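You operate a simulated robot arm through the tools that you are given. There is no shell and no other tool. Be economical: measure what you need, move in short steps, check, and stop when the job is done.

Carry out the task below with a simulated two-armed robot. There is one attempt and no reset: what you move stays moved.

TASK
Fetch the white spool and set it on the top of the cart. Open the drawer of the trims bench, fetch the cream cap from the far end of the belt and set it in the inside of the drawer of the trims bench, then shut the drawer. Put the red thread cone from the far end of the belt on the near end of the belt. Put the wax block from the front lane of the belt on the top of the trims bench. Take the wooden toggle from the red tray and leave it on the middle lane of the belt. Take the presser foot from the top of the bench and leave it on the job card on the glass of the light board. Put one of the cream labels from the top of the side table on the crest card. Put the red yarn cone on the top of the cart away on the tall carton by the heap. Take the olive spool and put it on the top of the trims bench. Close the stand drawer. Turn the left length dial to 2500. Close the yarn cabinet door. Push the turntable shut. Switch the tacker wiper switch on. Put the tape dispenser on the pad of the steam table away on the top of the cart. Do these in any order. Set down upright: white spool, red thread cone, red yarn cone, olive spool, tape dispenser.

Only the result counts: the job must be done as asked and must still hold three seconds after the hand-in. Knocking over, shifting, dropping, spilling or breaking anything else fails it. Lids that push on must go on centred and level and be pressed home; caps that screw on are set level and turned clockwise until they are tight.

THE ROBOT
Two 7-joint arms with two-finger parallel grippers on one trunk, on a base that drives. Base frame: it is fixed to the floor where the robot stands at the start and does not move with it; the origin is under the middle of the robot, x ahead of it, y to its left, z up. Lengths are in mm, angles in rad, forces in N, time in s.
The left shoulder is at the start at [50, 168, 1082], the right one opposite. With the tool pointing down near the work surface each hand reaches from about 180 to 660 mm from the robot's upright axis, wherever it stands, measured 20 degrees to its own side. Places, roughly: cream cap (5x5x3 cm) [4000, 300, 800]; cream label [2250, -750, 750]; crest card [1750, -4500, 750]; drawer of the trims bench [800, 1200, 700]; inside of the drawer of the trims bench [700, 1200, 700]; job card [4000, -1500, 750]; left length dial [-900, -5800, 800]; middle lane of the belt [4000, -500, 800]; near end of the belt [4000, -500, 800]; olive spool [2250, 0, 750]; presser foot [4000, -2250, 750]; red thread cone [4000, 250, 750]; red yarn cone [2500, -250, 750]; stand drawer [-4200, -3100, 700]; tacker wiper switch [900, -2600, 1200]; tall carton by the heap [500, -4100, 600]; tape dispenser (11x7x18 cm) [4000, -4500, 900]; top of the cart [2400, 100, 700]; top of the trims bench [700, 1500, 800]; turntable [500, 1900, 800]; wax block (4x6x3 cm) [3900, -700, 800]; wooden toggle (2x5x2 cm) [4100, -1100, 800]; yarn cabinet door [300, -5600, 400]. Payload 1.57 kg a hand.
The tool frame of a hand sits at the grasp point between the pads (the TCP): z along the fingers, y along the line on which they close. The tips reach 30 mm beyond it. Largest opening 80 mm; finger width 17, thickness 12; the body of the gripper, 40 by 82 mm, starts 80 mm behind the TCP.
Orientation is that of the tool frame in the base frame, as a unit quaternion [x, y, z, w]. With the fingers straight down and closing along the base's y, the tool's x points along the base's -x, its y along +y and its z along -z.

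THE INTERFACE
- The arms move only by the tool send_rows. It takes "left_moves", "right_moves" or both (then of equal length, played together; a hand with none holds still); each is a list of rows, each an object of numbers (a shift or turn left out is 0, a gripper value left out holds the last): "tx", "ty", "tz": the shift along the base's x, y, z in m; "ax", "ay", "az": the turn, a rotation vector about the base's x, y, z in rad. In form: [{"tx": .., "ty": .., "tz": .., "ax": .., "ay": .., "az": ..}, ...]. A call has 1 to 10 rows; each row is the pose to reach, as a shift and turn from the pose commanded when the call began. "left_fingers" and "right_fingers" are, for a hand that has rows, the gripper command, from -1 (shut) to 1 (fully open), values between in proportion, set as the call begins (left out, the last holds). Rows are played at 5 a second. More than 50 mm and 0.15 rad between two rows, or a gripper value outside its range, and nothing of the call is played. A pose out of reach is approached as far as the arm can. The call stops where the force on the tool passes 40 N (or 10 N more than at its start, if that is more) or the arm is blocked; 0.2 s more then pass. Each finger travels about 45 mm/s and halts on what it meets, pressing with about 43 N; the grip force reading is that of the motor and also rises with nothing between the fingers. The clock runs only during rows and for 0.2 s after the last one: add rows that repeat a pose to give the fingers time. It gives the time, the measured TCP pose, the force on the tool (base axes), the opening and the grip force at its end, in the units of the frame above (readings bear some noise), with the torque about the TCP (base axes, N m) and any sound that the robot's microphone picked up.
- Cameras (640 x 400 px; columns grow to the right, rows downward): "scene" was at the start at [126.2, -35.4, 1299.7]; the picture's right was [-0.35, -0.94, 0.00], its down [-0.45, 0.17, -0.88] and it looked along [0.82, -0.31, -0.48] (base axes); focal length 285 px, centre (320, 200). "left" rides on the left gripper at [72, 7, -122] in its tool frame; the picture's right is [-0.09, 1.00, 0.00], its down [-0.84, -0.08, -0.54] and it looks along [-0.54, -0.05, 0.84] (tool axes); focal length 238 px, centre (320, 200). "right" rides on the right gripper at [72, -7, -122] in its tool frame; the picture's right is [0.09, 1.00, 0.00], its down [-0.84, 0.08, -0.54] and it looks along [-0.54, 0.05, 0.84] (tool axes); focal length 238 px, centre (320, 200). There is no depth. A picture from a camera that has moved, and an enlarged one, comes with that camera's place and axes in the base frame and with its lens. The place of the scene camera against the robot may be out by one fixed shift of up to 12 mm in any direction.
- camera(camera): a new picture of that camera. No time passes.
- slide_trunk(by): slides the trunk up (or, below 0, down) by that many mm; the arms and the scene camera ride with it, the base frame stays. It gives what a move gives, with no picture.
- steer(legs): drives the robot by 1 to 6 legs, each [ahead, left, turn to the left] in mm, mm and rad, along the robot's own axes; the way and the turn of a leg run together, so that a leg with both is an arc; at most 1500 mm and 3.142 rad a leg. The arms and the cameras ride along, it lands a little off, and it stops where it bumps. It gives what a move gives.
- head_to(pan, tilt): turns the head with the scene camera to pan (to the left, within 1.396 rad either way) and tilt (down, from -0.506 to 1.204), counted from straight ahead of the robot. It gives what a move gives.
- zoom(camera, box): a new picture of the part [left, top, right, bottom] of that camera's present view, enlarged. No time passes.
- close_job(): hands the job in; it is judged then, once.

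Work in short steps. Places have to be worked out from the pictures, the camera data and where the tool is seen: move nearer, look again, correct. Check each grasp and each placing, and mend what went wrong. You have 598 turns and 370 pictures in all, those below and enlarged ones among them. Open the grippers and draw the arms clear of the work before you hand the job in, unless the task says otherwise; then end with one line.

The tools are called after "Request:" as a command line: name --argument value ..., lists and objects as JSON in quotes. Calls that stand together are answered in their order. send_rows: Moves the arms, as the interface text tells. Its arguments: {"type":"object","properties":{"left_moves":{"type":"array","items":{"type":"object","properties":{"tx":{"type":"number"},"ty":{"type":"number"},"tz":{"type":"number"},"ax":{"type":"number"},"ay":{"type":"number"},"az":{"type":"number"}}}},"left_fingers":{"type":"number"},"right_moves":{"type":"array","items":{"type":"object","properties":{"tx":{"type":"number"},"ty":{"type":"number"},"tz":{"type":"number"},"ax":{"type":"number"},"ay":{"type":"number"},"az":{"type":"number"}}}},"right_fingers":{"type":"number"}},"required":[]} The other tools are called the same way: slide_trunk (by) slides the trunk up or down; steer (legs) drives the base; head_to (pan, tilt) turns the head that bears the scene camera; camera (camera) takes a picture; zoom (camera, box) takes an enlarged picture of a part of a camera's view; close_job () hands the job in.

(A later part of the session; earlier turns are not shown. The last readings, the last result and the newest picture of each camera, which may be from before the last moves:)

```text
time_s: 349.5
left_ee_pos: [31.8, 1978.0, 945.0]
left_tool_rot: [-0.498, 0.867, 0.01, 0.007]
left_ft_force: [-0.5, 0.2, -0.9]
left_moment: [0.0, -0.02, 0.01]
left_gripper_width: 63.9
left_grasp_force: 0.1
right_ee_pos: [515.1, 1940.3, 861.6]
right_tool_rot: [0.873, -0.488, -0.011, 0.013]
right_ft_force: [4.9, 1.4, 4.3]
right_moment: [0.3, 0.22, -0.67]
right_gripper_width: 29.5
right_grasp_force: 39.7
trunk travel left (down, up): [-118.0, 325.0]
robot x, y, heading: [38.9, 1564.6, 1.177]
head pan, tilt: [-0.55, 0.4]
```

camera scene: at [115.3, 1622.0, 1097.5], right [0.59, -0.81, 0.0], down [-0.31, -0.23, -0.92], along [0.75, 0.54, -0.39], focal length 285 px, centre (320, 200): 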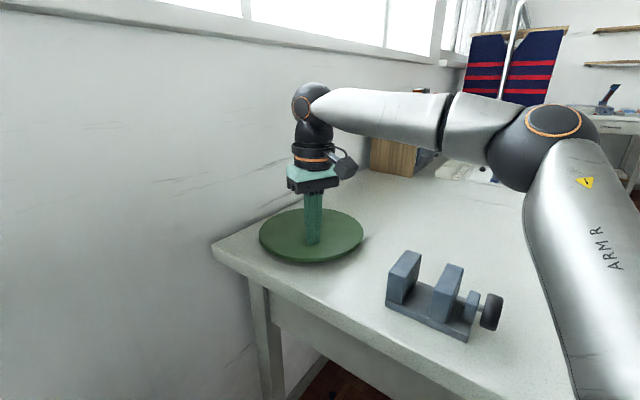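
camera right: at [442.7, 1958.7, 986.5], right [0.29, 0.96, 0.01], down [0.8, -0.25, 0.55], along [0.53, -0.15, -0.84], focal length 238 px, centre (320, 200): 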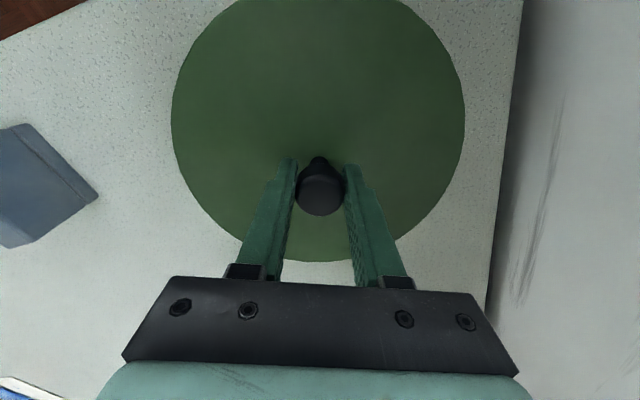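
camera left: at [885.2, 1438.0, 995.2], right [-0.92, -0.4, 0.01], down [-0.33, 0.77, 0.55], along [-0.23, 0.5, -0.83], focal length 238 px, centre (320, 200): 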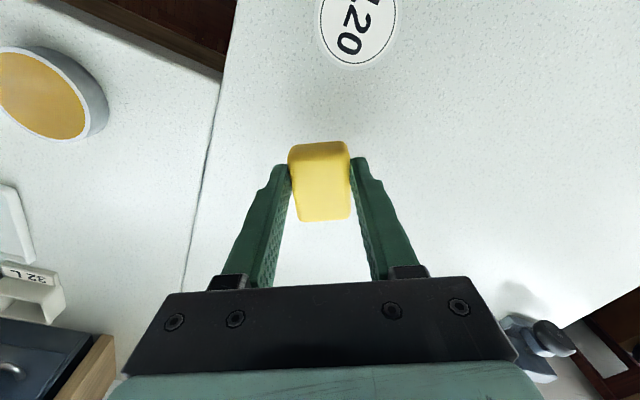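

The two stops are 2π apart. The clockwise stop is the sensible "shut" end (start was ~60–80 % open from it), so I turn the disc back clockwise all the way to that stop.

Request:
send_rows --right_moves '[{"az": -0.13}, {"az": -0.26}, {"az": -0.39}, {"az": -0.52}, {"az": -0.65}, {"az": -0.78}, {"az": -0.91}, {"az": -1.04}, {"az": -1.17}, {"az": -1.28}]'

Request:
send_rows --right_moves '[{"az": -0.13}, {"az": -0.26}, {"az": -0.39}, {"az": -0.52}, {"az": -0.65}, {"az": -0.78}, {"az": -0.91}, {"az": -1.04}, {"az": -1.17}, {"az": -1.24}]'

Request:
send_rows --right_moves '[{"az": 0}, {"az": 0}, {"az": 0.14}, {"az": 0.28}, {"az": 0.42}, {"az": 0.56}, {"az": 0.7}, {"az": 0.84}, {"az": 0.98}, {"az": 1.12}]' --right_fingers 0.4

Request:
send_rows --right_moves '[{"az": 0.14}, {"az": 0.28}, {"az": 0.42}, {"az": 0.56}, {"az": 0.7}, {"az": 0.84}, {"az": 0.98}, {"az": 1.12}, {"az": 1.26}, {"az": 1.4}]'

Request:
send_rows --right_moves '[{"tx": 0}, {"tx": 0}, {"tx": 0}, {"tx": 0}]' --right_fingers -1

Request:
send_rows --right_moves '[{"az": -0.13}, {"az": -0.26}, {"az": -0.39}, {"az": -0.52}, {"az": -0.65}, {"az": -0.78}, {"az": -0.91}, {"az": -1.04}, {"az": -1.17}, {"az": -1.28}]'

Request:
send_rows --right_moves '[{"az": -0.13}, {"az": -0.26}, {"az": -0.39}, {"az": -0.52}, {"az": -0.65}, {"az": -0.78}, {"az": -0.91}, {"az": -1.04}, {"az": -1.17}, {"az": -1.24}]'

Request:
send_rows --right_moves '[{"az": 0}, {"az": 0}, {"az": 0.14}, {"az": 0.28}, {"az": 0.42}, {"az": 0.56}, {"az": 0.7}, {"az": 0.84}, {"az": 0.98}, {"az": 1.12}]' --right_fingers 0.4

Request:
send_rows --right_moves '[{"az": 0.14}, {"az": 0.28}, {"az": 0.42}, {"az": 0.56}, {"az": 0.7}, {"az": 0.84}, {"az": 0.98}, {"az": 1.12}, {"az": 1.26}, {"az": 1.4}]'

Request:
send_rows --right_moves '[{"tx": 0}, {"tx": 0}, {"tx": 0}, {"tx": 0}]' --right_fingers -1

Request:
send_rows --right_moves '[{"az": -0.13}, {"az": -0.26}, {"az": -0.39}, {"az": -0.52}, {"az": -0.65}, {"az": -0.78}, {"az": -0.91}, {"az": -1.04}]'

Request:
send_rows --right_moves '[{"az": -0.1}, {"az": -0.2}, {"az": -0.3}, {"az": -0.4}]'

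Request:
send_rows --right_moves '[{"az": -0.1}, {"az": -0.2}, {"az": -0.3}, {"az": -0.4}]'

```text
time_s: 351.7
left_ee_pos: [31.7, 1978.8, 944.9]
left_tool_rot: [-0.497, 0.868, 0.011, 0.007]
left_ft_force: [0.5, 0.7, -0.4]
left_moment: [-0.01, 0.0, 0.01]
left_gripper_width: 64.0
left_grasp_force: 0.0
right_ee_pos: [516.5, 1939.7, 861.3]
right_tool_rot: [-0.406, 0.914, 0.016, -0.002]
right_ft_force: [17.1, 8.9, 6.5]
right_moment: [-0.08, 0.05, 0.03]
right_gripper_width: 29.4
right_grasp_force: 38.7
trunk travel left (down, up): [-118.0, 325.0]
robot x, y, heading: [40.2, 1567.8, 1.175]
head pan, tilt: [-0.55, 0.4]
```

```text
time_s: 353.9
left_ee_pos: [31.9, 1977.2, 946.1]
left_tool_rot: [-0.497, 0.867, 0.011, 0.008]
left_ft_force: [0.1, 0.0, -0.5]
left_moment: [-0.03, -0.02, 0.0]
left_gripper_width: 63.9
left_grasp_force: 0.1
right_ee_pos: [516.4, 1937.7, 861.1]
right_tool_rot: [0.2, 0.98, 0.014, 0.008]
right_ft_force: [18.7, -19.7, 6.1]
right_moment: [0.19, 0.2, 0.0]
right_gripper_width: 29.6
right_grasp_force: 38.9
trunk travel left (down, up): [-118.0, 325.0]
robot x, y, heading: [37.9, 1567.4, 1.178]
head pan, tilt: [-0.55, 0.4]
```

```text
time_s: 356.1
left_ee_pos: [31.9, 1978.1, 944.5]
left_tool_rot: [-0.498, 0.867, 0.011, 0.007]
left_ft_force: [-0.3, 0.1, -0.3]
left_moment: [0.0, 0.01, -0.02]
left_gripper_width: 63.9
left_grasp_force: 0.1
right_ee_pos: [514.8, 1940.0, 861.8]
right_tool_rot: [-0.353, 0.935, 0.016, -0.003]
right_ft_force: [1.3, -0.7, -0.2]
right_moment: [0.0, 0.01, -0.01]
right_gripper_width: 56.2
right_grasp_force: 0.1
trunk travel left (down, up): [-118.0, 325.0]
robot x, y, heading: [41.6, 1569.0, 1.178]
head pan, tilt: [-0.55, 0.4]
```

```text
time_s: 358.3
left_ee_pos: [32.5, 1977.0, 945.8]
left_tool_rot: [-0.499, 0.867, 0.01, 0.007]
left_ft_force: [0.8, 0.1, 0.4]
left_moment: [0.01, 0.01, -0.01]
left_gripper_width: 64.0
left_grasp_force: 0.1
right_ee_pos: [515.7, 1940.7, 860.5]
right_tool_rot: [0.873, -0.487, -0.01, 0.013]
right_ft_force: [0.1, 0.8, 0.0]
right_moment: [-0.04, -0.02, 0.03]
right_gripper_width: 56.2
right_grasp_force: 0.1
trunk travel left (down, up): [-118.0, 325.0]
robot x, y, heading: [37.9, 1564.0, 1.178]
head pan, tilt: [-0.55, 0.4]
```

```text
time_s: 359.3
left_ee_pos: [32.1, 1978.1, 945.8]
left_tool_rot: [-0.498, 0.867, 0.01, 0.007]
left_ft_force: [-0.5, 0.6, -0.9]
left_moment: [-0.03, 0.0, 0.01]
left_gripper_width: 63.9
left_grasp_force: 0.1
right_ee_pos: [513.1, 1939.8, 861.8]
right_tool_rot: [0.872, -0.489, -0.011, 0.014]
right_ft_force: [-3.8, -3.1, -1.5]
right_moment: [-0.01, 0.11, -0.03]
right_gripper_width: 29.6
right_grasp_force: 35.8
trunk travel left (down, up): [-118.0, 325.0]
robot x, y, heading: [38.2, 1565.3, 1.177]
head pan, tilt: [-0.55, 0.4]
```

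```text
time_s: 361.5
left_ee_pos: [31.1, 1979.1, 946.0]
left_tool_rot: [-0.497, 0.868, 0.011, 0.006]
left_ft_force: [-0.6, 0.7, 0.9]
left_moment: [-0.01, 0.01, -0.01]
left_gripper_width: 63.9
left_grasp_force: 0.1
right_ee_pos: [516.9, 1939.5, 861.3]
right_tool_rot: [-0.406, 0.914, 0.017, -0.004]
right_ft_force: [8.6, -5.1, 1.9]
right_moment: [0.3, -0.55, 0.05]
right_gripper_width: 29.2
right_grasp_force: 38.7
trunk travel left (down, up): [-118.0, 325.0]
robot x, y, heading: [37.6, 1566.6, 1.176]
head pan, tilt: [-0.55, 0.4]
```

```text
time_s: 363.7
left_ee_pos: [33.4, 1977.7, 945.7]
left_tool_rot: [-0.497, 0.868, 0.011, 0.008]
left_ft_force: [-0.8, -0.1, 0.6]
left_moment: [0.0, 0.02, 0.04]
left_gripper_width: 63.9
left_grasp_force: 0.1
right_ee_pos: [518.2, 1937.8, 861.2]
right_tool_rot: [0.2, 0.98, 0.015, 0.007]
right_ft_force: [17.5, -18.0, 7.5]
right_moment: [0.11, 0.19, 0.01]
right_gripper_width: 29.2
right_grasp_force: 39.5
trunk travel left (down, up): [-118.0, 325.0]
robot x, y, heading: [38.6, 1565.6, 1.174]
head pan, tilt: [-0.55, 0.4]
```

```text
time_s: 365.9
left_ee_pos: [32.3, 1978.9, 945.4]
left_tool_rot: [-0.498, 0.867, 0.01, 0.007]
left_ft_force: [0.4, 0.7, 0.1]
left_moment: [-0.03, -0.04, 0.02]
left_gripper_width: 64.4
left_grasp_force: 0.0
right_ee_pos: [515.1, 1938.7, 861.5]
right_tool_rot: [-0.353, 0.936, 0.016, -0.004]
right_ft_force: [0.3, -0.3, 0.0]
right_moment: [0.02, -0.01, 0.0]
right_gripper_width: 56.0
right_grasp_force: 0.1
trunk travel left (down, up): [-118.0, 325.0]
robot x, y, heading: [39.1, 1563.3, 1.176]
head pan, tilt: [-0.55, 0.4]
```

```text
time_s: 368.1
left_ee_pos: [30.8, 1977.8, 945.2]
left_tool_rot: [-0.498, 0.867, 0.011, 0.007]
left_ft_force: [0.4, -0.9, 0.1]
left_moment: [0.0, 0.0, 0.0]
left_gripper_width: 63.9
left_grasp_force: 0.0
right_ee_pos: [516.4, 1938.7, 860.2]
right_tool_rot: [0.873, -0.488, -0.01, 0.014]
right_ft_force: [-0.8, -0.6, -0.4]
right_moment: [-0.01, 0.01, -0.01]
right_gripper_width: 56.0
right_grasp_force: 0.2
trunk travel left (down, up): [-118.0, 325.0]
robot x, y, heading: [40.9, 1565.6, 1.182]
head pan, tilt: [-0.55, 0.4]
```

```text
time_s: 369.1
left_ee_pos: [31.8, 1977.5, 945.8]
left_tool_rot: [-0.498, 0.867, 0.01, 0.008]
left_ft_force: [0.8, -0.4, 0.2]
left_moment: [-0.02, -0.02, -0.01]
left_gripper_width: 63.9
left_grasp_force: 0.0
right_ee_pos: [515.3, 1938.7, 861.3]
right_tool_rot: [0.872, -0.49, -0.01, 0.013]
right_ft_force: [0.6, 0.9, -0.3]
right_moment: [-0.04, -0.04, 0.01]
right_gripper_width: 29.6
right_grasp_force: 35.9
trunk travel left (down, up): [-118.0, 325.0]
robot x, y, heading: [39.1, 1564.6, 1.178]
head pan, tilt: [-0.55, 0.4]
```

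```text
time_s: 370.9
left_ee_pos: [32.5, 1977.8, 945.5]
left_tool_rot: [-0.498, 0.867, 0.011, 0.006]
left_ft_force: [0.3, 0.3, 0.0]
left_moment: [-0.01, -0.02, -0.01]
left_gripper_width: 63.8
left_grasp_force: 0.0
right_ee_pos: [516.8, 1938.4, 861.2]
right_tool_rot: [-0.512, 0.859, 0.015, -0.006]
right_ft_force: [10.3, -3.7, 1.2]
right_moment: [-0.47, -0.07, 0.05]
right_gripper_width: 29.6
right_grasp_force: 39.1
trunk travel left (down, up): [-118.0, 325.0]
robot x, y, heading: [37.1, 1563.6, 1.178]
head pan, tilt: [-0.55, 0.4]
```

```text
time_s: 371.9
left_ee_pos: [32.1, 1977.0, 945.6]
left_tool_rot: [-0.498, 0.867, 0.01, 0.006]
left_ft_force: [-0.3, -0.5, 0.4]
left_moment: [-0.01, -0.01, 0.02]
left_gripper_width: 63.9
left_grasp_force: 0.1
right_ee_pos: [517.3, 1939.7, 861.4]
right_tool_rot: [-0.332, 0.943, 0.016, -0.003]
right_ft_force: [13.8, -7.9, 1.0]
right_moment: [-0.15, -0.01, 0.64]
right_gripper_width: 29.5
right_grasp_force: 39.3
trunk travel left (down, up): [-118.0, 325.0]
robot x, y, heading: [37.8, 1560.8, 1.178]
head pan, tilt: [-0.55, 0.4]
```

```text
time_s: 372.9
left_ee_pos: [31.2, 1978.4, 945.6]
left_tool_rot: [-0.497, 0.868, 0.011, 0.007]
left_ft_force: [0.2, -0.2, 0.6]
left_moment: [0.01, 0.02, -0.04]
left_gripper_width: 64.2
left_grasp_force: 0.0
right_ee_pos: [515.7, 1937.7, 860.7]
right_tool_rot: [-0.138, 0.99, 0.016, 0.001]
right_ft_force: [12.0, -15.1, 3.3]
right_moment: [-0.15, -0.01, 0.51]
right_gripper_width: 29.4
right_grasp_force: 38.7
trunk travel left (down, up): [-118.0, 325.0]
robot x, y, heading: [37.2, 1567.0, 1.175]
head pan, tilt: [-0.55, 0.4]
```

It is on the clockwise stop (0.5–0.6 N m). I release the knob and retract upward.

Request:
send_rows --right_moves '[{"tz": 0}, {"tz": 0}, {"tz": 0.04}, {"tz": 0.08}, {"tz": 0.12}, {"tz": 0.15, "tx": -0.03, "ty": -0.02}, {"tz": 0.18, "tx": -0.06, "ty": -0.05}, {"tz": 0.2, "tx": -0.1, "ty": -0.07}, {"tz": 0.2, "tx": -0.14, "ty": -0.09}]' --right_fingers 0.4

Request:
steer --legs '[[-30, 0, 0], [0, 0, 0.39], [0, 200, 0], [-1500, 0, 0], [-1000, 0, 0]]'

Request:
slide_trunk --by 110

```text
refused: row 7 steps farther than a row can; nothing moved
```

```text
time_s: 373.8
left_ee_pos: [27.6, 1967.7, 943.7]
left_tool_rot: [-0.498, 0.867, 0.01, 0.007]
left_ft_force: [0.3, -0.3, 0.8]
left_moment: [-0.01, -0.01, 0.03]
left_gripper_width: 64.1
left_grasp_force: 0.2
right_ee_pos: [513.1, 1937.5, 862.2]
right_tool_rot: [-0.137, 0.99, 0.032, 0.009]
right_ft_force: [3.2, 9.0, -7.1]
right_moment: [-0.08, 0.07, -0.02]
right_gripper_width: 29.8
right_grasp_force: 39.1
trunk travel left (down, up): [-118.0, 325.0]
robot x, y, heading: [32.7, 1551.1, 1.182]
head pan, tilt: [-0.55, 0.4]
stopped in leg 1: the force on the tool passed its limit (the readings are from after the stop); the commanded pose is now the measured one
```

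```text
time_s: 374.2
left_ee_pos: [26.6, 1968.5, 951.9]
left_tool_rot: [-0.499, 0.867, 0.01, 0.006]
left_ft_force: [0.4, -1.4, 0.3]
left_moment: [0.03, -0.02, 0.01]
left_gripper_width: 63.9
left_grasp_force: 0.1
right_ee_pos: [514.2, 1936.8, 862.5]
right_tool_rot: [-0.138, 0.99, 0.026, 0.007]
right_ft_force: [4.9, 12.1, -12.1]
right_moment: [-0.09, 0.07, -0.01]
right_gripper_width: 29.4
right_grasp_force: 38.9
trunk travel left (down, up): [-126.0, 317.0]
robot x, y, heading: [32.6, 1553.3, 1.179]
head pan, tilt: [-0.55, 0.4]
stopped: the force on the tool passed its limit (the readings are from after the stop); the commanded pose is now the measured one
```

A step was too long and the drive tugged the knob a little (stopped safely). I press it to the stop once more, then release.

Request:
send_rows --right_moves '[{"az": -0.1}, {"az": -0.2}, {"az": -0.25}]'

Request:
send_rows --right_moves '[{"tz": 0}, {"tz": 0}, {"tz": 0.04}, {"tz": 0.08}, {"tz": 0.12}, {"tz": 0.14, "tx": -0.03, "ty": -0.02}, {"tz": 0.16, "tx": -0.06, "ty": -0.04}, {"tz": 0.18, "tx": -0.09, "ty": -0.06}, {"tz": 0.2, "tx": -0.12, "ty": -0.08}]' --right_fingers 0.4

```text
time_s: 375.0
left_ee_pos: [25.9, 1969.3, 952.3]
left_tool_rot: [-0.498, 0.867, 0.009, 0.006]
left_ft_force: [0.1, -0.9, 0.6]
left_moment: [0.02, 0.01, -0.03]
left_gripper_width: 64.2
left_grasp_force: 0.0
right_ee_pos: [511.7, 1938.1, 862.5]
right_tool_rot: [-0.015, 1.0, 0.024, 0.008]
right_ft_force: [-2.5, 17.3, -21.6]
right_moment: [-0.27, 0.21, 0.53]
right_gripper_width: 29.6
right_grasp_force: 39.9
trunk travel left (down, up): [-126.0, 317.0]
robot x, y, heading: [36.0, 1555.6, 1.186]
head pan, tilt: [-0.55, 0.4]
```

```text
time_s: 377.0
left_ee_pos: [26.4, 1966.7, 953.3]
left_tool_rot: [-0.498, 0.867, 0.01, 0.007]
left_ft_force: [-0.1, 1.0, 0.0]
left_moment: [0.04, -0.02, 0.04]
left_gripper_width: 63.9
left_grasp_force: 0.0
right_ee_pos: [389.6, 1857.2, 1066.8]
right_tool_rot: [-0.014, 1.0, 0.026, 0.009]
right_ft_force: [0.0, -0.6, 0.7]
right_moment: [0.0, -0.01, -0.02]
right_gripper_width: 56.1
right_grasp_force: 0.1
trunk travel left (down, up): [-126.0, 317.0]
robot x, y, heading: [34.8, 1553.2, 1.181]
head pan, tilt: [-0.55, 0.4]
```

Stop confirmed and released. I drive back out of the corridor.

Request:
steer --legs '[[-40, 0, 0], [0, 0, 0.39], [0, 180, 0], [-1500, 0, 0], [-1000, 0, 0]]'

Request:
slide_trunk --by 120

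Request:
steer --legs '[[0, 0, -2.6]]'

Request:
head_to --pan 0 --tilt 0.3

Request:
camera --camera "scene"

```text
time_s: 391.8
left_ee_pos: [-320.7, -575.0, 952.7]
left_tool_rot: [-0.665, 0.747, 0.012, 0.005]
left_ft_force: [-0.7, 0.1, -0.7]
left_moment: [0.0, -0.03, 0.03]
left_gripper_width: 63.9
left_grasp_force: 0.0
right_ee_pos: [56.9, -527.4, 1065.6]
right_tool_rot: [-0.217, 0.976, 0.027, 0.005]
right_ft_force: [0.6, 0.2, -0.3]
right_moment: [0.02, 0.02, 0.02]
right_gripper_width: 55.8
right_grasp_force: 0.1
trunk travel left (down, up): [-126.0, 317.0]
robot x, y, heading: [-148.6, -951.6, 1.589]
head pan, tilt: [-0.55, 0.4]
```

```text
time_s: 393.3
left_ee_pos: [-321.4, -573.3, 1073.9]
left_tool_rot: [-0.666, 0.746, 0.011, 0.005]
left_ft_force: [0.2, -0.8, 0.2]
left_moment: [0.0, -0.01, 0.01]
left_gripper_width: 64.0
left_grasp_force: 0.1
right_ee_pos: [57.7, -529.4, 1185.3]
right_tool_rot: [-0.217, 0.976, 0.027, 0.005]
right_ft_force: [0.0, 0.0, 0.8]
right_moment: [-0.01, -0.01, 0.01]
right_gripper_width: 56.2
right_grasp_force: 0.1
trunk travel left (down, up): [-246.0, 197.0]
robot x, y, heading: [-148.1, -951.2, 1.589]
head pan, tilt: [-0.55, 0.4]
```

```text
time_s: 399.7
left_ee_pos: [202.1, -1170.5, 1073.0]
left_tool_rot: [0.526, 0.85, -0.001, 0.012]
left_ft_force: [-0.8, 0.2, -0.8]
left_moment: [0.01, 0.03, -0.03]
left_gripper_width: 64.1
left_grasp_force: 0.0
right_ee_pos: [-91.6, -1416.3, 1185.7]
right_tool_rot: [0.873, 0.488, 0.003, 0.027]
right_ft_force: [0.0, 0.1, -0.3]
right_moment: [0.0, 0.01, -0.03]
right_gripper_width: 55.7
right_grasp_force: 0.0
trunk travel left (down, up): [-246.0, 197.0]
robot x, y, heading: [-150.4, -952.8, -0.971]
head pan, tilt: [-0.55, 0.4]
```

```text
time_s: 400.7
left_ee_pos: [201.2, -1171.6, 1072.5]
left_tool_rot: [0.526, 0.85, -0.002, 0.013]
left_ft_force: [-0.5, 0.7, 0.4]
left_moment: [0.01, 0.01, 0.01]
left_gripper_width: 64.4
left_grasp_force: 0.0
right_ee_pos: [-90.5, -1415.4, 1184.7]
right_tool_rot: [0.873, 0.487, 0.003, 0.027]
right_ft_force: [-0.2, 0.0, 0.0]
right_moment: [0.01, -0.01, -0.01]
right_gripper_width: 55.8
right_grasp_force: 0.0
trunk travel left (down, up): [-246.0, 197.0]
robot x, y, heading: [-145.2, -948.0, -0.974]
head pan, tilt: [0.0, 0.3]
```

```text
271 pictures are left
camera scene: at [-72.4, -1063.6, 1314.1], right [-0.83, -0.56, 0.0], down [-0.17, 0.24, -0.96], along [0.54, -0.79, -0.3], focal length 285 px, centre (320, 200)
```

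scene: 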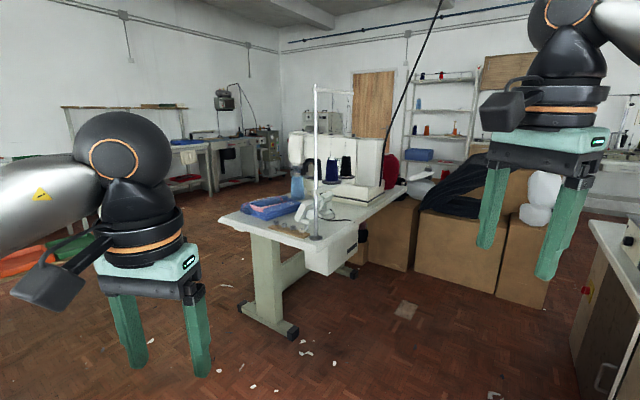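

I see the tacker table ahead and the cartons/heap beyond. Zoom on the tacker.

Request:
zoom --camera "scene" --box '[220, 90, 440, 280]'

Request:
zoom --camera "scene" --box '[370, 120, 640, 330]'

```text
2.11 times, centred on (330, 185) of scene
camera zoom: at [-72.4, -1063.6, 1314.1], right [-0.83, -0.56, 0.0], down [-0.17, 0.24, -0.96], along [0.54, -0.79, -0.3], focal length 600 px, centre (299, 232)
```

zoom: 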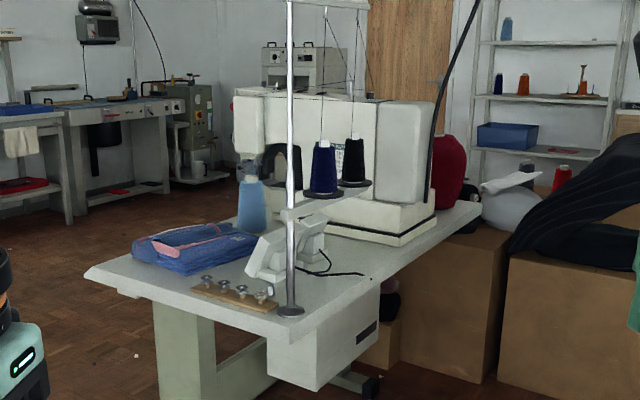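

```text
1.90 times, centred on (505, 225) of scene
camera zoom: at [-72.4, -1063.6, 1314.1], right [-0.83, -0.56, 0.0], down [-0.17, 0.24, -0.96], along [0.54, -0.79, -0.3], focal length 542 px, centre (-32, 152)
```

zoom: 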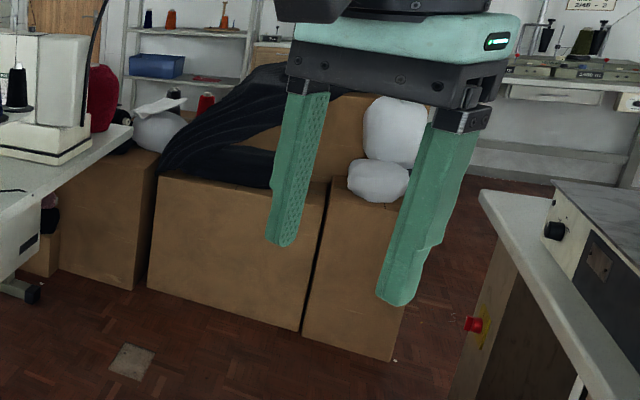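

This is the machine's back; the operator side is at +x. I drive round to about (1650, -2450) and face -x.

Request:
steer --legs '[[0, 0, 0.972], [1500, -200, 0], [330, 0, 0], [0, -1250, 0]]'

Request:
steer --legs '[[0, 0, 3.13]]'

Request:
head_to --pan 0 --tilt 0.3

Request:
camera --camera "scene"

```text
refused: leg 2 is longer than a leg can be; nothing moved
```

```text
time_s: 408.4
left_ee_pos: [-496.2, -726.4, 1073.6]
left_tool_rot: [0.848, -0.53, -0.013, -0.002]
left_ft_force: [1.0, 0.4, 0.6]
left_moment: [0.03, -0.01, -0.03]
left_gripper_width: 64.0
left_grasp_force: 0.0
right_ee_pos: [-202.5, -482.9, 1185.1]
right_tool_rot: [-0.484, 0.875, 0.027, -0.003]
right_ft_force: [-0.9, -0.3, -0.4]
right_moment: [0.0, -0.01, 0.01]
right_gripper_width: 55.9
right_grasp_force: 0.0
trunk travel left (down, up): [-246.0, 197.0]
robot x, y, heading: [-148.0, -951.1, 2.164]
head pan, tilt: [0.0, 0.3]
```

```text
time_s: 409.0
left_ee_pos: [-495.8, -726.8, 1073.5]
left_tool_rot: [0.848, -0.529, -0.013, -0.002]
left_ft_force: [-0.4, 0.1, -0.1]
left_moment: [-0.03, 0.0, -0.01]
left_gripper_width: 64.0
left_grasp_force: 0.0
right_ee_pos: [-202.8, -483.4, 1184.7]
right_tool_rot: [-0.483, 0.875, 0.027, -0.003]
right_ft_force: [-0.1, -0.3, -0.1]
right_moment: [-0.02, 0.01, -0.01]
right_gripper_width: 56.2
right_grasp_force: 0.0
trunk travel left (down, up): [-246.0, 197.0]
robot x, y, heading: [-149.1, -949.8, 2.157]
head pan, tilt: [0.0, 0.3]
```

```text
268 pictures are left
camera scene: at [-221.8, -842.6, 1314.1], right [0.83, 0.56, 0.0], down [0.16, -0.25, -0.96], along [-0.53, 0.79, -0.3], focal length 285 px, centre (320, 200)
```

scene: 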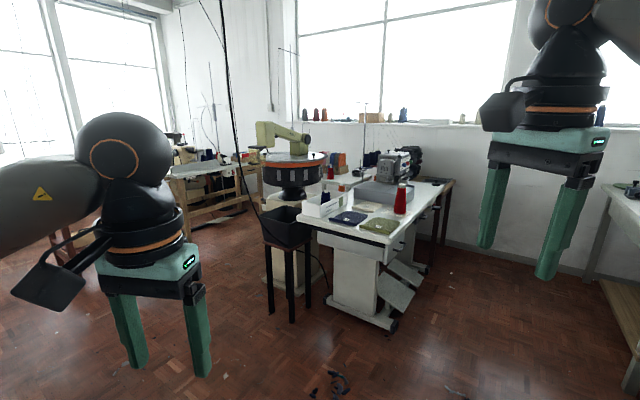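

The leg was too long; I redo it facing -x and driving backwards.

Request:
steer --legs '[[0, 0, 0.985], [0, 200, 0], [-1490, 0, 0], [-310, 0, 0], [0, 1250, 0]]'

Request:
camera --camera "scene"

```text
time_s: 427.6
left_ee_pos: [1242.7, -2571.2, 1073.5]
left_tool_rot: [0.998, -0.069, -0.012, 0.004]
left_ft_force: [-0.7, -0.2, 0.1]
left_moment: [0.04, -0.01, 0.02]
left_gripper_width: 64.1
left_grasp_force: 0.0
right_ee_pos: [1206.7, -2191.0, 1185.1]
right_tool_rot: [0.838, -0.546, -0.022, 0.016]
right_ft_force: [0.4, -0.3, -0.6]
right_moment: [-0.01, -0.01, -0.02]
right_gripper_width: 56.0
right_grasp_force: 0.1
trunk travel left (down, up): [-246.0, 197.0]
robot x, y, heading: [1624.0, -2409.6, 3.139]
head pan, tilt: [0.0, 0.3]
```

```text
267 pictures are left
camera scene: at [1491.1, -2410.9, 1314.1], right [0.0, 1.0, 0.0], down [0.3, 0.0, -0.96], along [-0.96, 0.0, -0.3], focal length 285 px, centre (320, 200)
```

scene: 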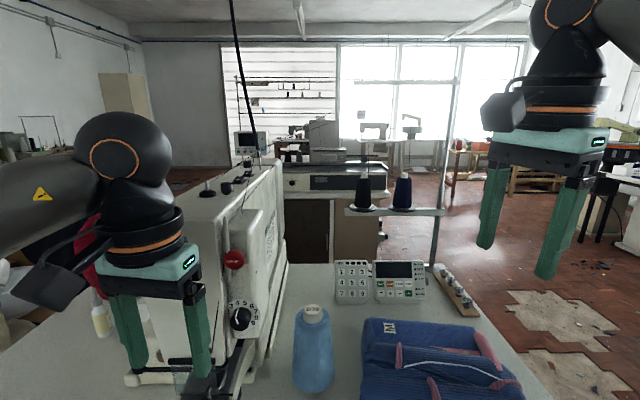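

Request:
zoom --camera "scene" --box '[130, 140, 310, 390]'

```text
1.60 times, centred on (220, 265) of scene
camera zoom: at [1491.1, -2410.9, 1314.1], right [0.0, 1.0, 0.0], down [0.3, 0.0, -0.96], along [-0.96, 0.0, -0.3], focal length 456 px, centre (480, 96)
```

zoom: 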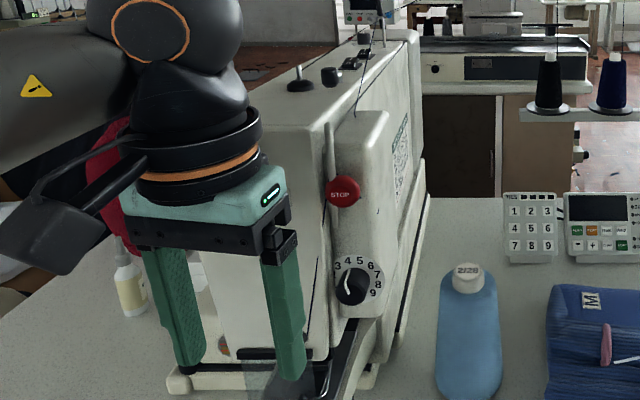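

Two black rocker switches sit on top of the machine head. I raise the trunk and shift so the head is in clear view.

Request:
slide_trunk --by 150

Request:
steer --legs '[[0, 190, 0]]'

Request:
head_to --pan 0 --tilt 0.5

Request:
camera --camera "scene"

```text
time_s: 429.3
left_ee_pos: [1243.0, -2570.2, 1223.6]
left_tool_rot: [0.997, -0.07, -0.012, 0.005]
left_ft_force: [-0.2, 0.7, -0.7]
left_moment: [-0.04, -0.02, 0.0]
left_gripper_width: 64.0
left_grasp_force: 0.1
right_ee_pos: [1206.6, -2191.9, 1334.9]
right_tool_rot: [0.838, -0.546, -0.023, 0.015]
right_ft_force: [0.4, 0.0, -0.1]
right_moment: [0.0, -0.01, -0.02]
right_gripper_width: 55.6
right_grasp_force: 0.1
trunk travel left (down, up): [-396.0, 47.0]
robot x, y, heading: [1626.6, -2406.4, 3.14]
head pan, tilt: [0.0, 0.3]
```

```text
time_s: 430.9
left_ee_pos: [1240.2, -2759.4, 1223.3]
left_tool_rot: [0.997, -0.072, -0.011, 0.003]
left_ft_force: [-1.2, -0.9, -0.6]
left_moment: [0.02, 0.01, 0.0]
left_gripper_width: 63.9
left_grasp_force: 0.1
right_ee_pos: [1206.8, -2381.0, 1335.0]
right_tool_rot: [0.836, -0.549, -0.023, 0.015]
right_ft_force: [0.1, -0.9, -0.9]
right_moment: [0.0, -0.01, -0.02]
right_gripper_width: 56.3
right_grasp_force: 0.0
trunk travel left (down, up): [-396.0, 47.0]
robot x, y, heading: [1620.7, -2594.4, 3.128]
head pan, tilt: [0.0, 0.3]
```

```text
time_s: 431.6
left_ee_pos: [1241.1, -2759.2, 1222.5]
left_tool_rot: [0.997, -0.073, -0.012, 0.005]
left_ft_force: [-0.7, 0.7, -0.2]
left_moment: [0.01, 0.01, 0.01]
left_gripper_width: 64.0
left_grasp_force: 0.1
right_ee_pos: [1206.7, -2379.9, 1334.9]
right_tool_rot: [0.836, -0.548, -0.023, 0.015]
right_ft_force: [-1.4, 0.2, 0.0]
right_moment: [0.01, 0.03, -0.01]
right_gripper_width: 56.1
right_grasp_force: 0.0
trunk travel left (down, up): [-396.0, 47.0]
robot x, y, heading: [1621.0, -2597.9, 3.132]
head pan, tilt: [0.0, 0.499]
```

```text
265 pictures are left
camera scene: at [1492.1, -2600.8, 1445.8], right [0.01, 1.0, 0.0], down [0.48, -0.01, -0.88], along [-0.88, 0.01, -0.48], focal length 285 px, centre (320, 200)
```

scene: 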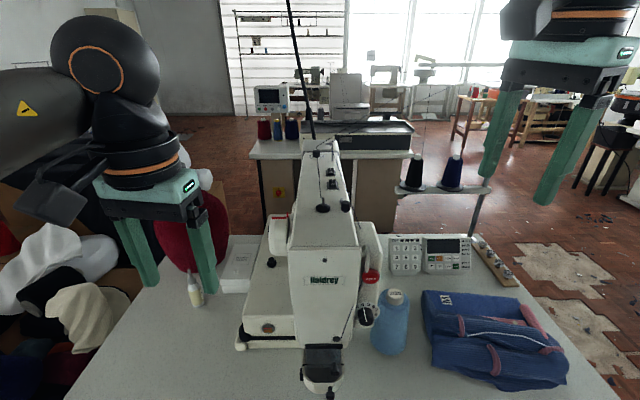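

Request:
zoom --camera "scene" --box '[280, 130, 380, 230]'

Request:
zoom --camera "scene" --box '[250, 200, 410, 340]'

```text
4.00 times, centred on (330, 180) of scene
camera zoom: at [1492.1, -2600.8, 1445.8], right [0.01, 1.0, 0.0], down [0.48, -0.01, -0.88], along [-0.88, 0.01, -0.48], focal length 1139 px, centre (280, 280)
```

zoom: 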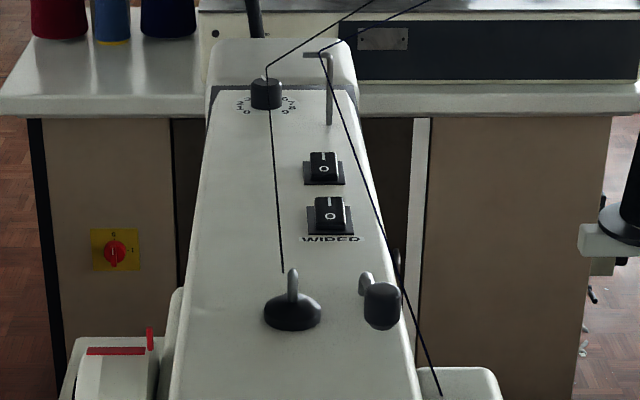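

```text
2.86 times, centred on (330, 270) of scene
camera zoom: at [1492.1, -2600.8, 1445.8], right [0.01, 1.0, 0.0], down [0.48, -0.01, -0.88], along [-0.88, 0.01, -0.48], focal length 814 px, centre (291, 0)
```

zoom: 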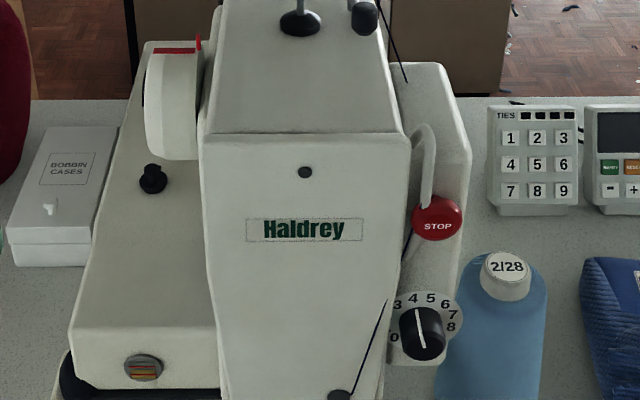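

The WIPER rocker (I at the far side, O near) is at ≈(953, -2569, 1190). I raise and close the left hand, then drive so that hand is over it.

Request:
send_rows --left_moves '[{"tz": 0.045}, {"tz": 0.09}, {"tz": 0.12}]' --left_fingers -1

Request:
steer --legs '[[0, -198, 0], [140, 0, 0]]'

Request:
camera --camera "left"

Request:
camera --camera "scene"

```text
time_s: 432.4
left_ee_pos: [1241.6, -2758.0, 1344.5]
left_tool_rot: [0.997, -0.073, -0.012, 0.004]
left_ft_force: [0.1, -0.2, 0.3]
left_moment: [-0.01, 0.01, 0.04]
left_gripper_width: 0.0
left_grasp_force: 4.0
right_ee_pos: [1208.5, -2379.1, 1335.4]
right_tool_rot: [0.835, -0.549, -0.023, 0.014]
right_ft_force: [-0.6, -0.8, 0.2]
right_moment: [0.01, -0.02, -0.03]
right_gripper_width: 56.0
right_grasp_force: 0.0
trunk travel left (down, up): [-396.0, 47.0]
robot x, y, heading: [1625.4, -2599.9, 3.133]
head pan, tilt: [0.0, 0.499]
```

```text
time_s: 434.6
left_ee_pos: [1170.7, -2515.4, 1343.2]
left_tool_rot: [0.996, -0.084, -0.011, 0.006]
left_ft_force: [-0.5, 0.8, -0.8]
left_moment: [-0.1, -0.01, -0.01]
left_gripper_width: 0.3
left_grasp_force: 21.7
right_ee_pos: [1147.6, -2136.0, 1333.8]
right_tool_rot: [0.829, -0.558, -0.021, 0.016]
right_ft_force: [0.2, 1.4, -1.2]
right_moment: [-0.09, 0.0, 0.01]
right_gripper_width: 56.1
right_grasp_force: 0.1
trunk travel left (down, up): [-396.0, 47.0]
robot x, y, heading: [1559.2, -2368.0, 3.102]
head pan, tilt: [0.0, 0.499]
stopped in leg 2: the robot was blocked; the commanded pose is now the measured one
```

```text
262 pictures are left
camera left: at [1244.0, -2531.4, 1463.0], right [-0.26, -0.97, 0.01], down [-0.8, 0.22, 0.56], along [-0.54, 0.13, -0.83], focal length 238 px, centre (320, 200)
```

left: 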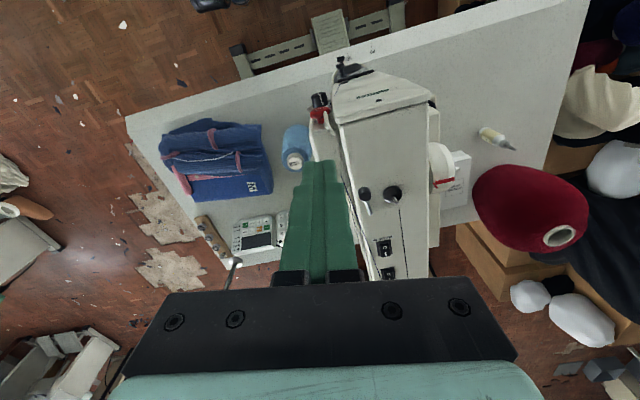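

```text
261 pictures are left
camera scene: at [1426.3, -2362.6, 1445.3], right [0.04, 1.0, 0.0], down [0.48, -0.02, -0.88], along [-0.88, 0.03, -0.48], focal length 285 px, centre (320, 200)
```

scene: 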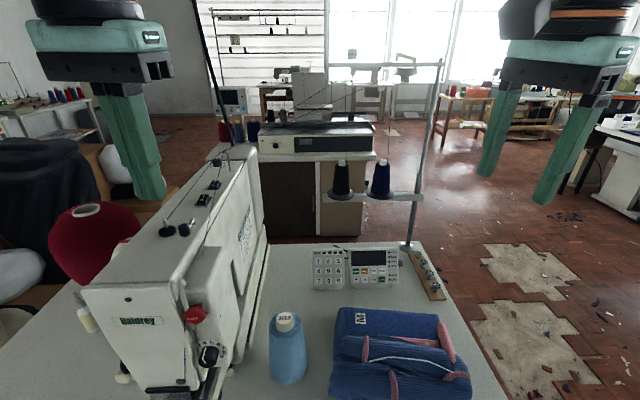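

The base is blocked by the pedal bar at x≈1290, so I back 15 mm and straighten; I'll reach with a forward tilt. The rocker reads (950, -2566, 1190).

Request:
steer --legs '[[-15, 15, 0.036]]'

Request:
send_rows --left_moves '[{"tx": -0.04, "ay": 0.1, "az": -0.06}, {"tx": -0.08, "ay": 0.2, "az": -0.1}, {"tx": -0.12, "ay": 0.3, "az": -0.13}, {"tx": -0.16, "ay": 0.4, "az": -0.13}, {"tx": -0.2, "ay": 0.5, "az": -0.13}]'

Request:
camera --camera "left"

```text
time_s: 435.4
left_ee_pos: [1193.5, -2549.3, 1343.4]
left_tool_rot: [0.998, -0.067, -0.012, 0.003]
left_ft_force: [-0.2, -1.1, 0.4]
left_moment: [0.07, -0.01, 0.0]
left_gripper_width: 0.0
left_grasp_force: 21.4
right_ee_pos: [1155.1, -2171.0, 1336.5]
right_tool_rot: [0.839, -0.543, -0.023, 0.014]
right_ft_force: [0.4, 0.0, 0.9]
right_moment: [0.03, 0.02, -0.02]
right_gripper_width: 56.0
right_grasp_force: 0.1
trunk travel left (down, up): [-396.0, 47.0]
robot x, y, heading: [1570.7, -2382.7, 3.148]
head pan, tilt: [0.0, 0.499]
```

```text
time_s: 436.6
left_ee_pos: [994.1, -2549.9, 1343.6]
left_tool_rot: [0.957, -0.128, -0.259, 0.02]
left_ft_force: [0.4, 0.1, -0.3]
left_moment: [-0.01, 0.0, 0.0]
left_gripper_width: 0.0
left_grasp_force: 21.4
right_ee_pos: [1154.5, -2170.1, 1334.9]
right_tool_rot: [0.84, -0.543, -0.023, 0.015]
right_ft_force: [0.6, 0.4, 0.3]
right_moment: [-0.02, 0.01, 0.0]
right_gripper_width: 55.9
right_grasp_force: 0.0
trunk travel left (down, up): [-396.0, 47.0]
robot x, y, heading: [1573.5, -2386.5, 3.142]
head pan, tilt: [0.0, 0.499]
```

```text
260 pictures are left
camera left: at [1113.6, -2576.2, 1413.4], right [-0.31, -0.94, 0.15], down [-0.41, 0.27, 0.87], along [-0.86, 0.21, -0.47], focal length 238 px, centre (320, 200)
```

left: 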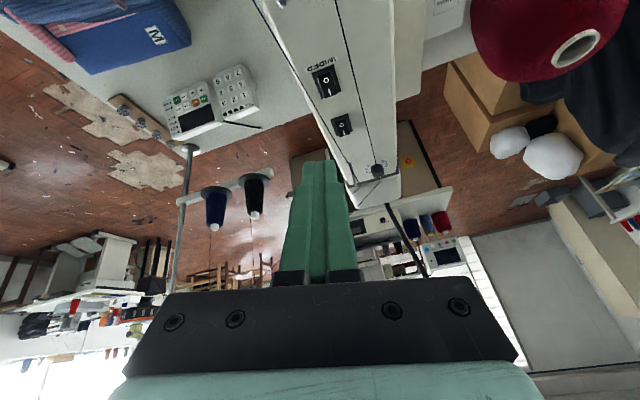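

Rocker at (951, -2563). I bring the tip above its far ("I") end.

Request:
send_rows --left_moves '[{"tx": -0.01, "ty": -0.005, "tz": -0.04}, {"tx": -0.022, "ty": -0.01, "tz": -0.07}, {"tx": -0.036, "ty": -0.014, "tz": -0.098}]'

Request:
camera --camera "left"

Request:
zoom --camera "scene" --box '[150, 140, 290, 260]'

```text
time_s: 437.4
left_ee_pos: [956.4, -2561.9, 1246.0]
left_tool_rot: [0.957, -0.127, -0.259, 0.019]
left_ft_force: [-0.3, 0.7, -0.5]
left_moment: [0.01, 0.0, 0.01]
left_gripper_width: 0.1
left_grasp_force: 21.4
right_ee_pos: [1154.3, -2170.6, 1334.8]
right_tool_rot: [0.839, -0.543, -0.023, 0.014]
right_ft_force: [0.7, 0.3, 0.2]
right_moment: [0.04, 0.0, 0.02]
right_gripper_width: 55.9
right_grasp_force: 0.0
trunk travel left (down, up): [-396.0, 47.0]
robot x, y, heading: [1571.7, -2385.3, 3.141]
head pan, tilt: [0.0, 0.499]
```

```text
259 pictures are left
camera left: at [1076.3, -2588.3, 1315.4], right [-0.31, -0.94, 0.15], down [-0.41, 0.27, 0.87], along [-0.86, 0.21, -0.47], focal length 238 px, centre (320, 200)
```

left: 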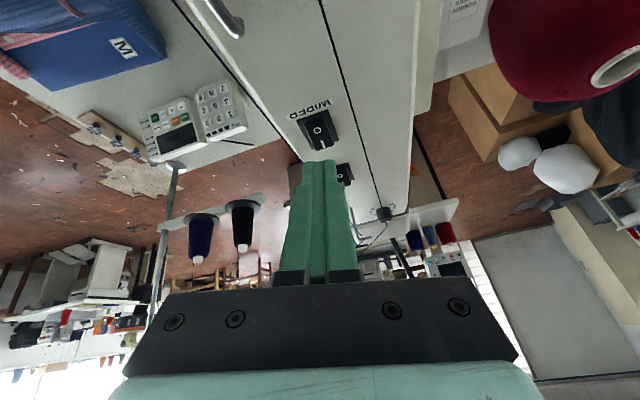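

```text
3.33 times, centred on (220, 200) of scene
camera zoom: at [1442.2, -2387.3, 1445.7], right [0.0, 1.0, 0.0], down [0.48, 0.0, -0.88], along [-0.88, 0.0, -0.48], focal length 949 px, centre (653, 200)
```

zoom: 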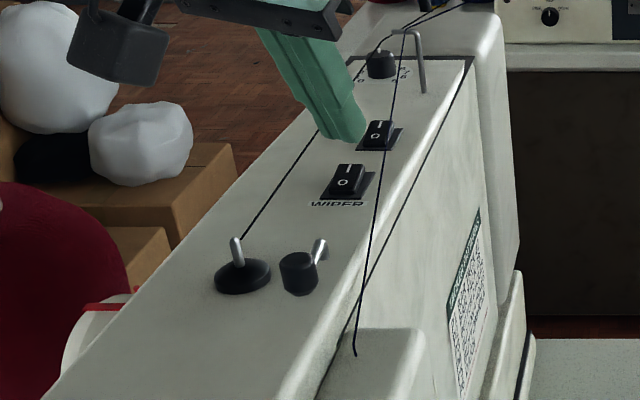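

The tip is above the I end. I lower in small steps to press it.

Request:
send_rows --left_moves '[{"tx": 0.001, "ty": -0.005, "tz": -0.01}, {"tx": 0.001, "ty": -0.005, "tz": -0.018}, {"tx": 0.001, "ty": -0.005, "tz": -0.024}, {"tx": 0.001, "ty": -0.005, "tz": -0.029}, {"tx": 0.001, "ty": -0.005, "tz": -0.034}, {"tx": 0.001, "ty": -0.005, "tz": -0.039}]'

Request:
zoom --camera "scene" --box '[150, 140, 290, 260]'

```text
time_s: 438.9
left_ee_pos: [958.4, -2567.2, 1221.0]
left_tool_rot: [0.953, -0.127, -0.274, 0.016]
left_ft_force: [9.7, 1.0, 8.5]
left_moment: [0.08, -0.21, -0.06]
left_gripper_width: 0.1
left_grasp_force: 21.7
right_ee_pos: [1157.5, -2171.9, 1336.3]
right_tool_rot: [0.839, -0.543, -0.023, 0.015]
right_ft_force: [1.3, 1.0, 0.3]
right_moment: [0.02, 0.0, 0.01]
right_gripper_width: 55.9
right_grasp_force: 0.0
trunk travel left (down, up): [-396.0, 47.0]
robot x, y, heading: [1573.3, -2384.2, -3.142]
head pan, tilt: [0.0, 0.499]
stopped in row 6 (left hand): the force on the tool passed its limit (the readings are from after the stop); the commanded pose is now the measured one
```

```text
3.33 times, centred on (220, 200) of scene
camera zoom: at [1445.7, -2387.2, 1445.7], right [0.0, 1.0, 0.0], down [0.48, 0.0, -0.88], along [-0.88, 0.0, -0.48], focal length 949 px, centre (653, 200)
```

zoom: 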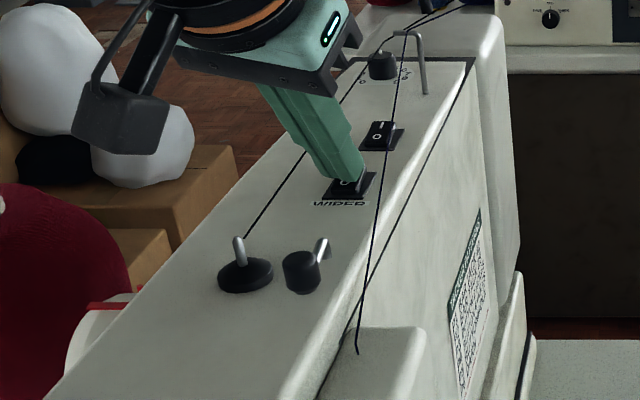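

Pressed. I lift and compare the rocker's tilt.

Request:
send_rows --left_moves '[{"tz": 0.04}, {"tz": 0.08}, {"tz": 0.12}]'

Request:
zoom --camera "scene" --box '[205, 165, 265, 215]'

```text
time_s: 439.7
left_ee_pos: [958.0, -2565.2, 1337.9]
left_tool_rot: [0.954, -0.126, -0.271, 0.017]
left_ft_force: [0.3, 0.1, -0.2]
left_moment: [0.03, 0.01, 0.02]
left_gripper_width: 0.0
left_grasp_force: 20.8
right_ee_pos: [1156.6, -2170.6, 1335.8]
right_tool_rot: [0.839, -0.543, -0.023, 0.015]
right_ft_force: [-0.2, -0.2, -0.1]
right_moment: [-0.01, -0.02, 0.02]
right_gripper_width: 55.8
right_grasp_force: 0.0
trunk travel left (down, up): [-396.0, 47.0]
robot x, y, heading: [1574.0, -2386.0, 3.14]
head pan, tilt: [0.0, 0.499]
```

```text
8.00 times, centred on (235, 190) of scene
camera zoom: at [1443.4, -2386.6, 1445.7], right [0.0, 1.0, 0.0], down [0.48, 0.0, -0.88], along [-0.88, 0.0, -0.48], focal length 2278 px, centre (1000, 280)
```

zoom: 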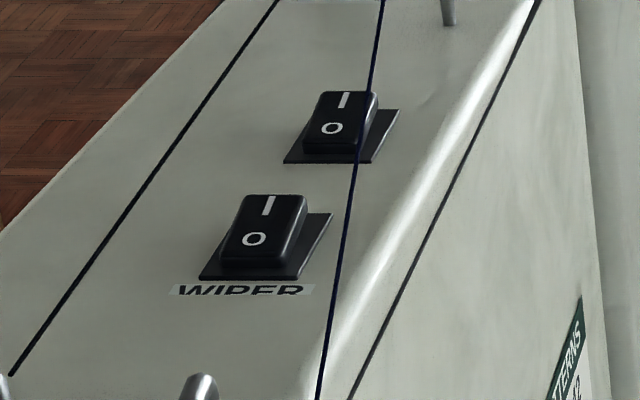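

Not flipped: the lowest corner of the tip pressed the middle. I press again 11 mm further toward the far end.

Request:
send_rows --left_moves '[{"tx": -0.011, "tz": -0.045}, {"tx": -0.011, "tz": -0.09}, {"tx": -0.011, "tz": -0.105}, {"tx": -0.011, "tz": -0.111}, {"tx": -0.011, "tz": -0.117}, {"tx": -0.011, "tz": -0.123}, {"tx": -0.011, "tz": -0.129}]'

Request:
zoom --camera "scene" --box '[205, 165, 265, 215]'

```text
time_s: 441.4
left_ee_pos: [943.9, -2568.5, 1221.9]
left_tool_rot: [0.951, -0.123, -0.285, 0.016]
left_ft_force: [3.6, -1.0, 7.8]
left_moment: [0.04, -0.03, -0.05]
left_gripper_width: 0.0
left_grasp_force: 21.6
right_ee_pos: [1157.6, -2171.3, 1335.4]
right_tool_rot: [0.839, -0.543, -0.024, 0.016]
right_ft_force: [0.2, 0.6, 0.5]
right_moment: [0.01, 0.02, -0.01]
right_gripper_width: 56.0
right_grasp_force: 0.1
trunk travel left (down, up): [-396.0, 47.0]
robot x, y, heading: [1570.3, -2382.8, -3.147]
head pan, tilt: [0.0, 0.499]
stopped in row 7 (left hand): the force on the tool passed its limit (the readings are from after the stop); the commanded pose is now the measured one
```

```text
8.00 times, centred on (235, 190) of scene
camera zoom: at [1443.8, -2387.3, 1445.5], right [0.0, 1.0, 0.0], down [0.48, 0.0, -0.88], along [-0.88, 0.0, -0.48], focal length 2278 px, centre (1000, 280)
```

zoom: 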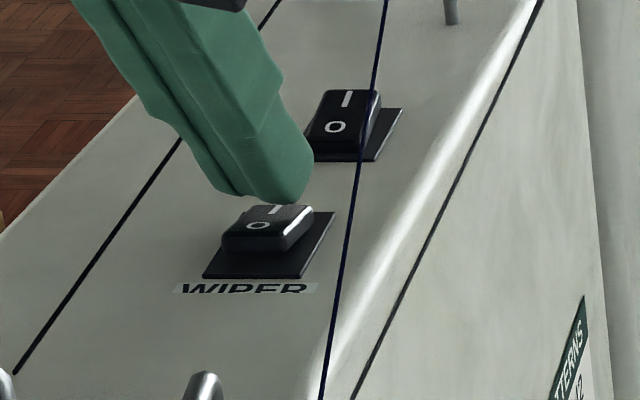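

The rocker has flipped (far end down). I lift off and verify.

Request:
send_rows --left_moves '[{"tz": 0.04}, {"tz": 0.08}, {"tz": 0.12}, {"tz": 0.12, "tx": 0.045}, {"tz": 0.12, "tx": 0.09, "ay": -0.13}, {"tz": 0.12, "tx": 0.135, "ay": -0.26}, {"tz": 0.12, "tx": 0.18, "ay": -0.4}, {"tz": 0.12, "tx": 0.22, "ay": -0.53}]'

Request:
zoom --camera "scene" --box '[205, 165, 265, 215]'

```text
time_s: 443.2
left_ee_pos: [1165.6, -2568.8, 1337.9]
left_tool_rot: [0.992, -0.122, -0.023, -0.016]
left_ft_force: [-0.3, -0.6, -0.6]
left_moment: [0.01, 0.03, -0.01]
left_gripper_width: 0.0
left_grasp_force: 21.5
right_ee_pos: [1155.6, -2171.1, 1334.7]
right_tool_rot: [0.84, -0.542, -0.023, 0.015]
right_ft_force: [0.2, -0.1, 0.0]
right_moment: [-0.04, 0.02, 0.02]
right_gripper_width: 55.8
right_grasp_force: 0.1
trunk travel left (down, up): [-396.0, 47.0]
robot x, y, heading: [1573.5, -2380.3, -3.143]
head pan, tilt: [0.0, 0.499]
```

```text
8.00 times, centred on (235, 190) of scene
camera zoom: at [1443.3, -2387.3, 1445.8], right [0.0, 1.0, 0.0], down [0.48, 0.0, -0.88], along [-0.88, 0.0, -0.48], focal length 2278 px, centre (1000, 280)
```

zoom: 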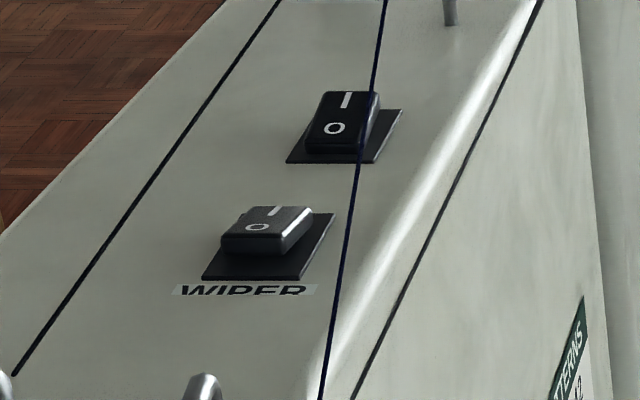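

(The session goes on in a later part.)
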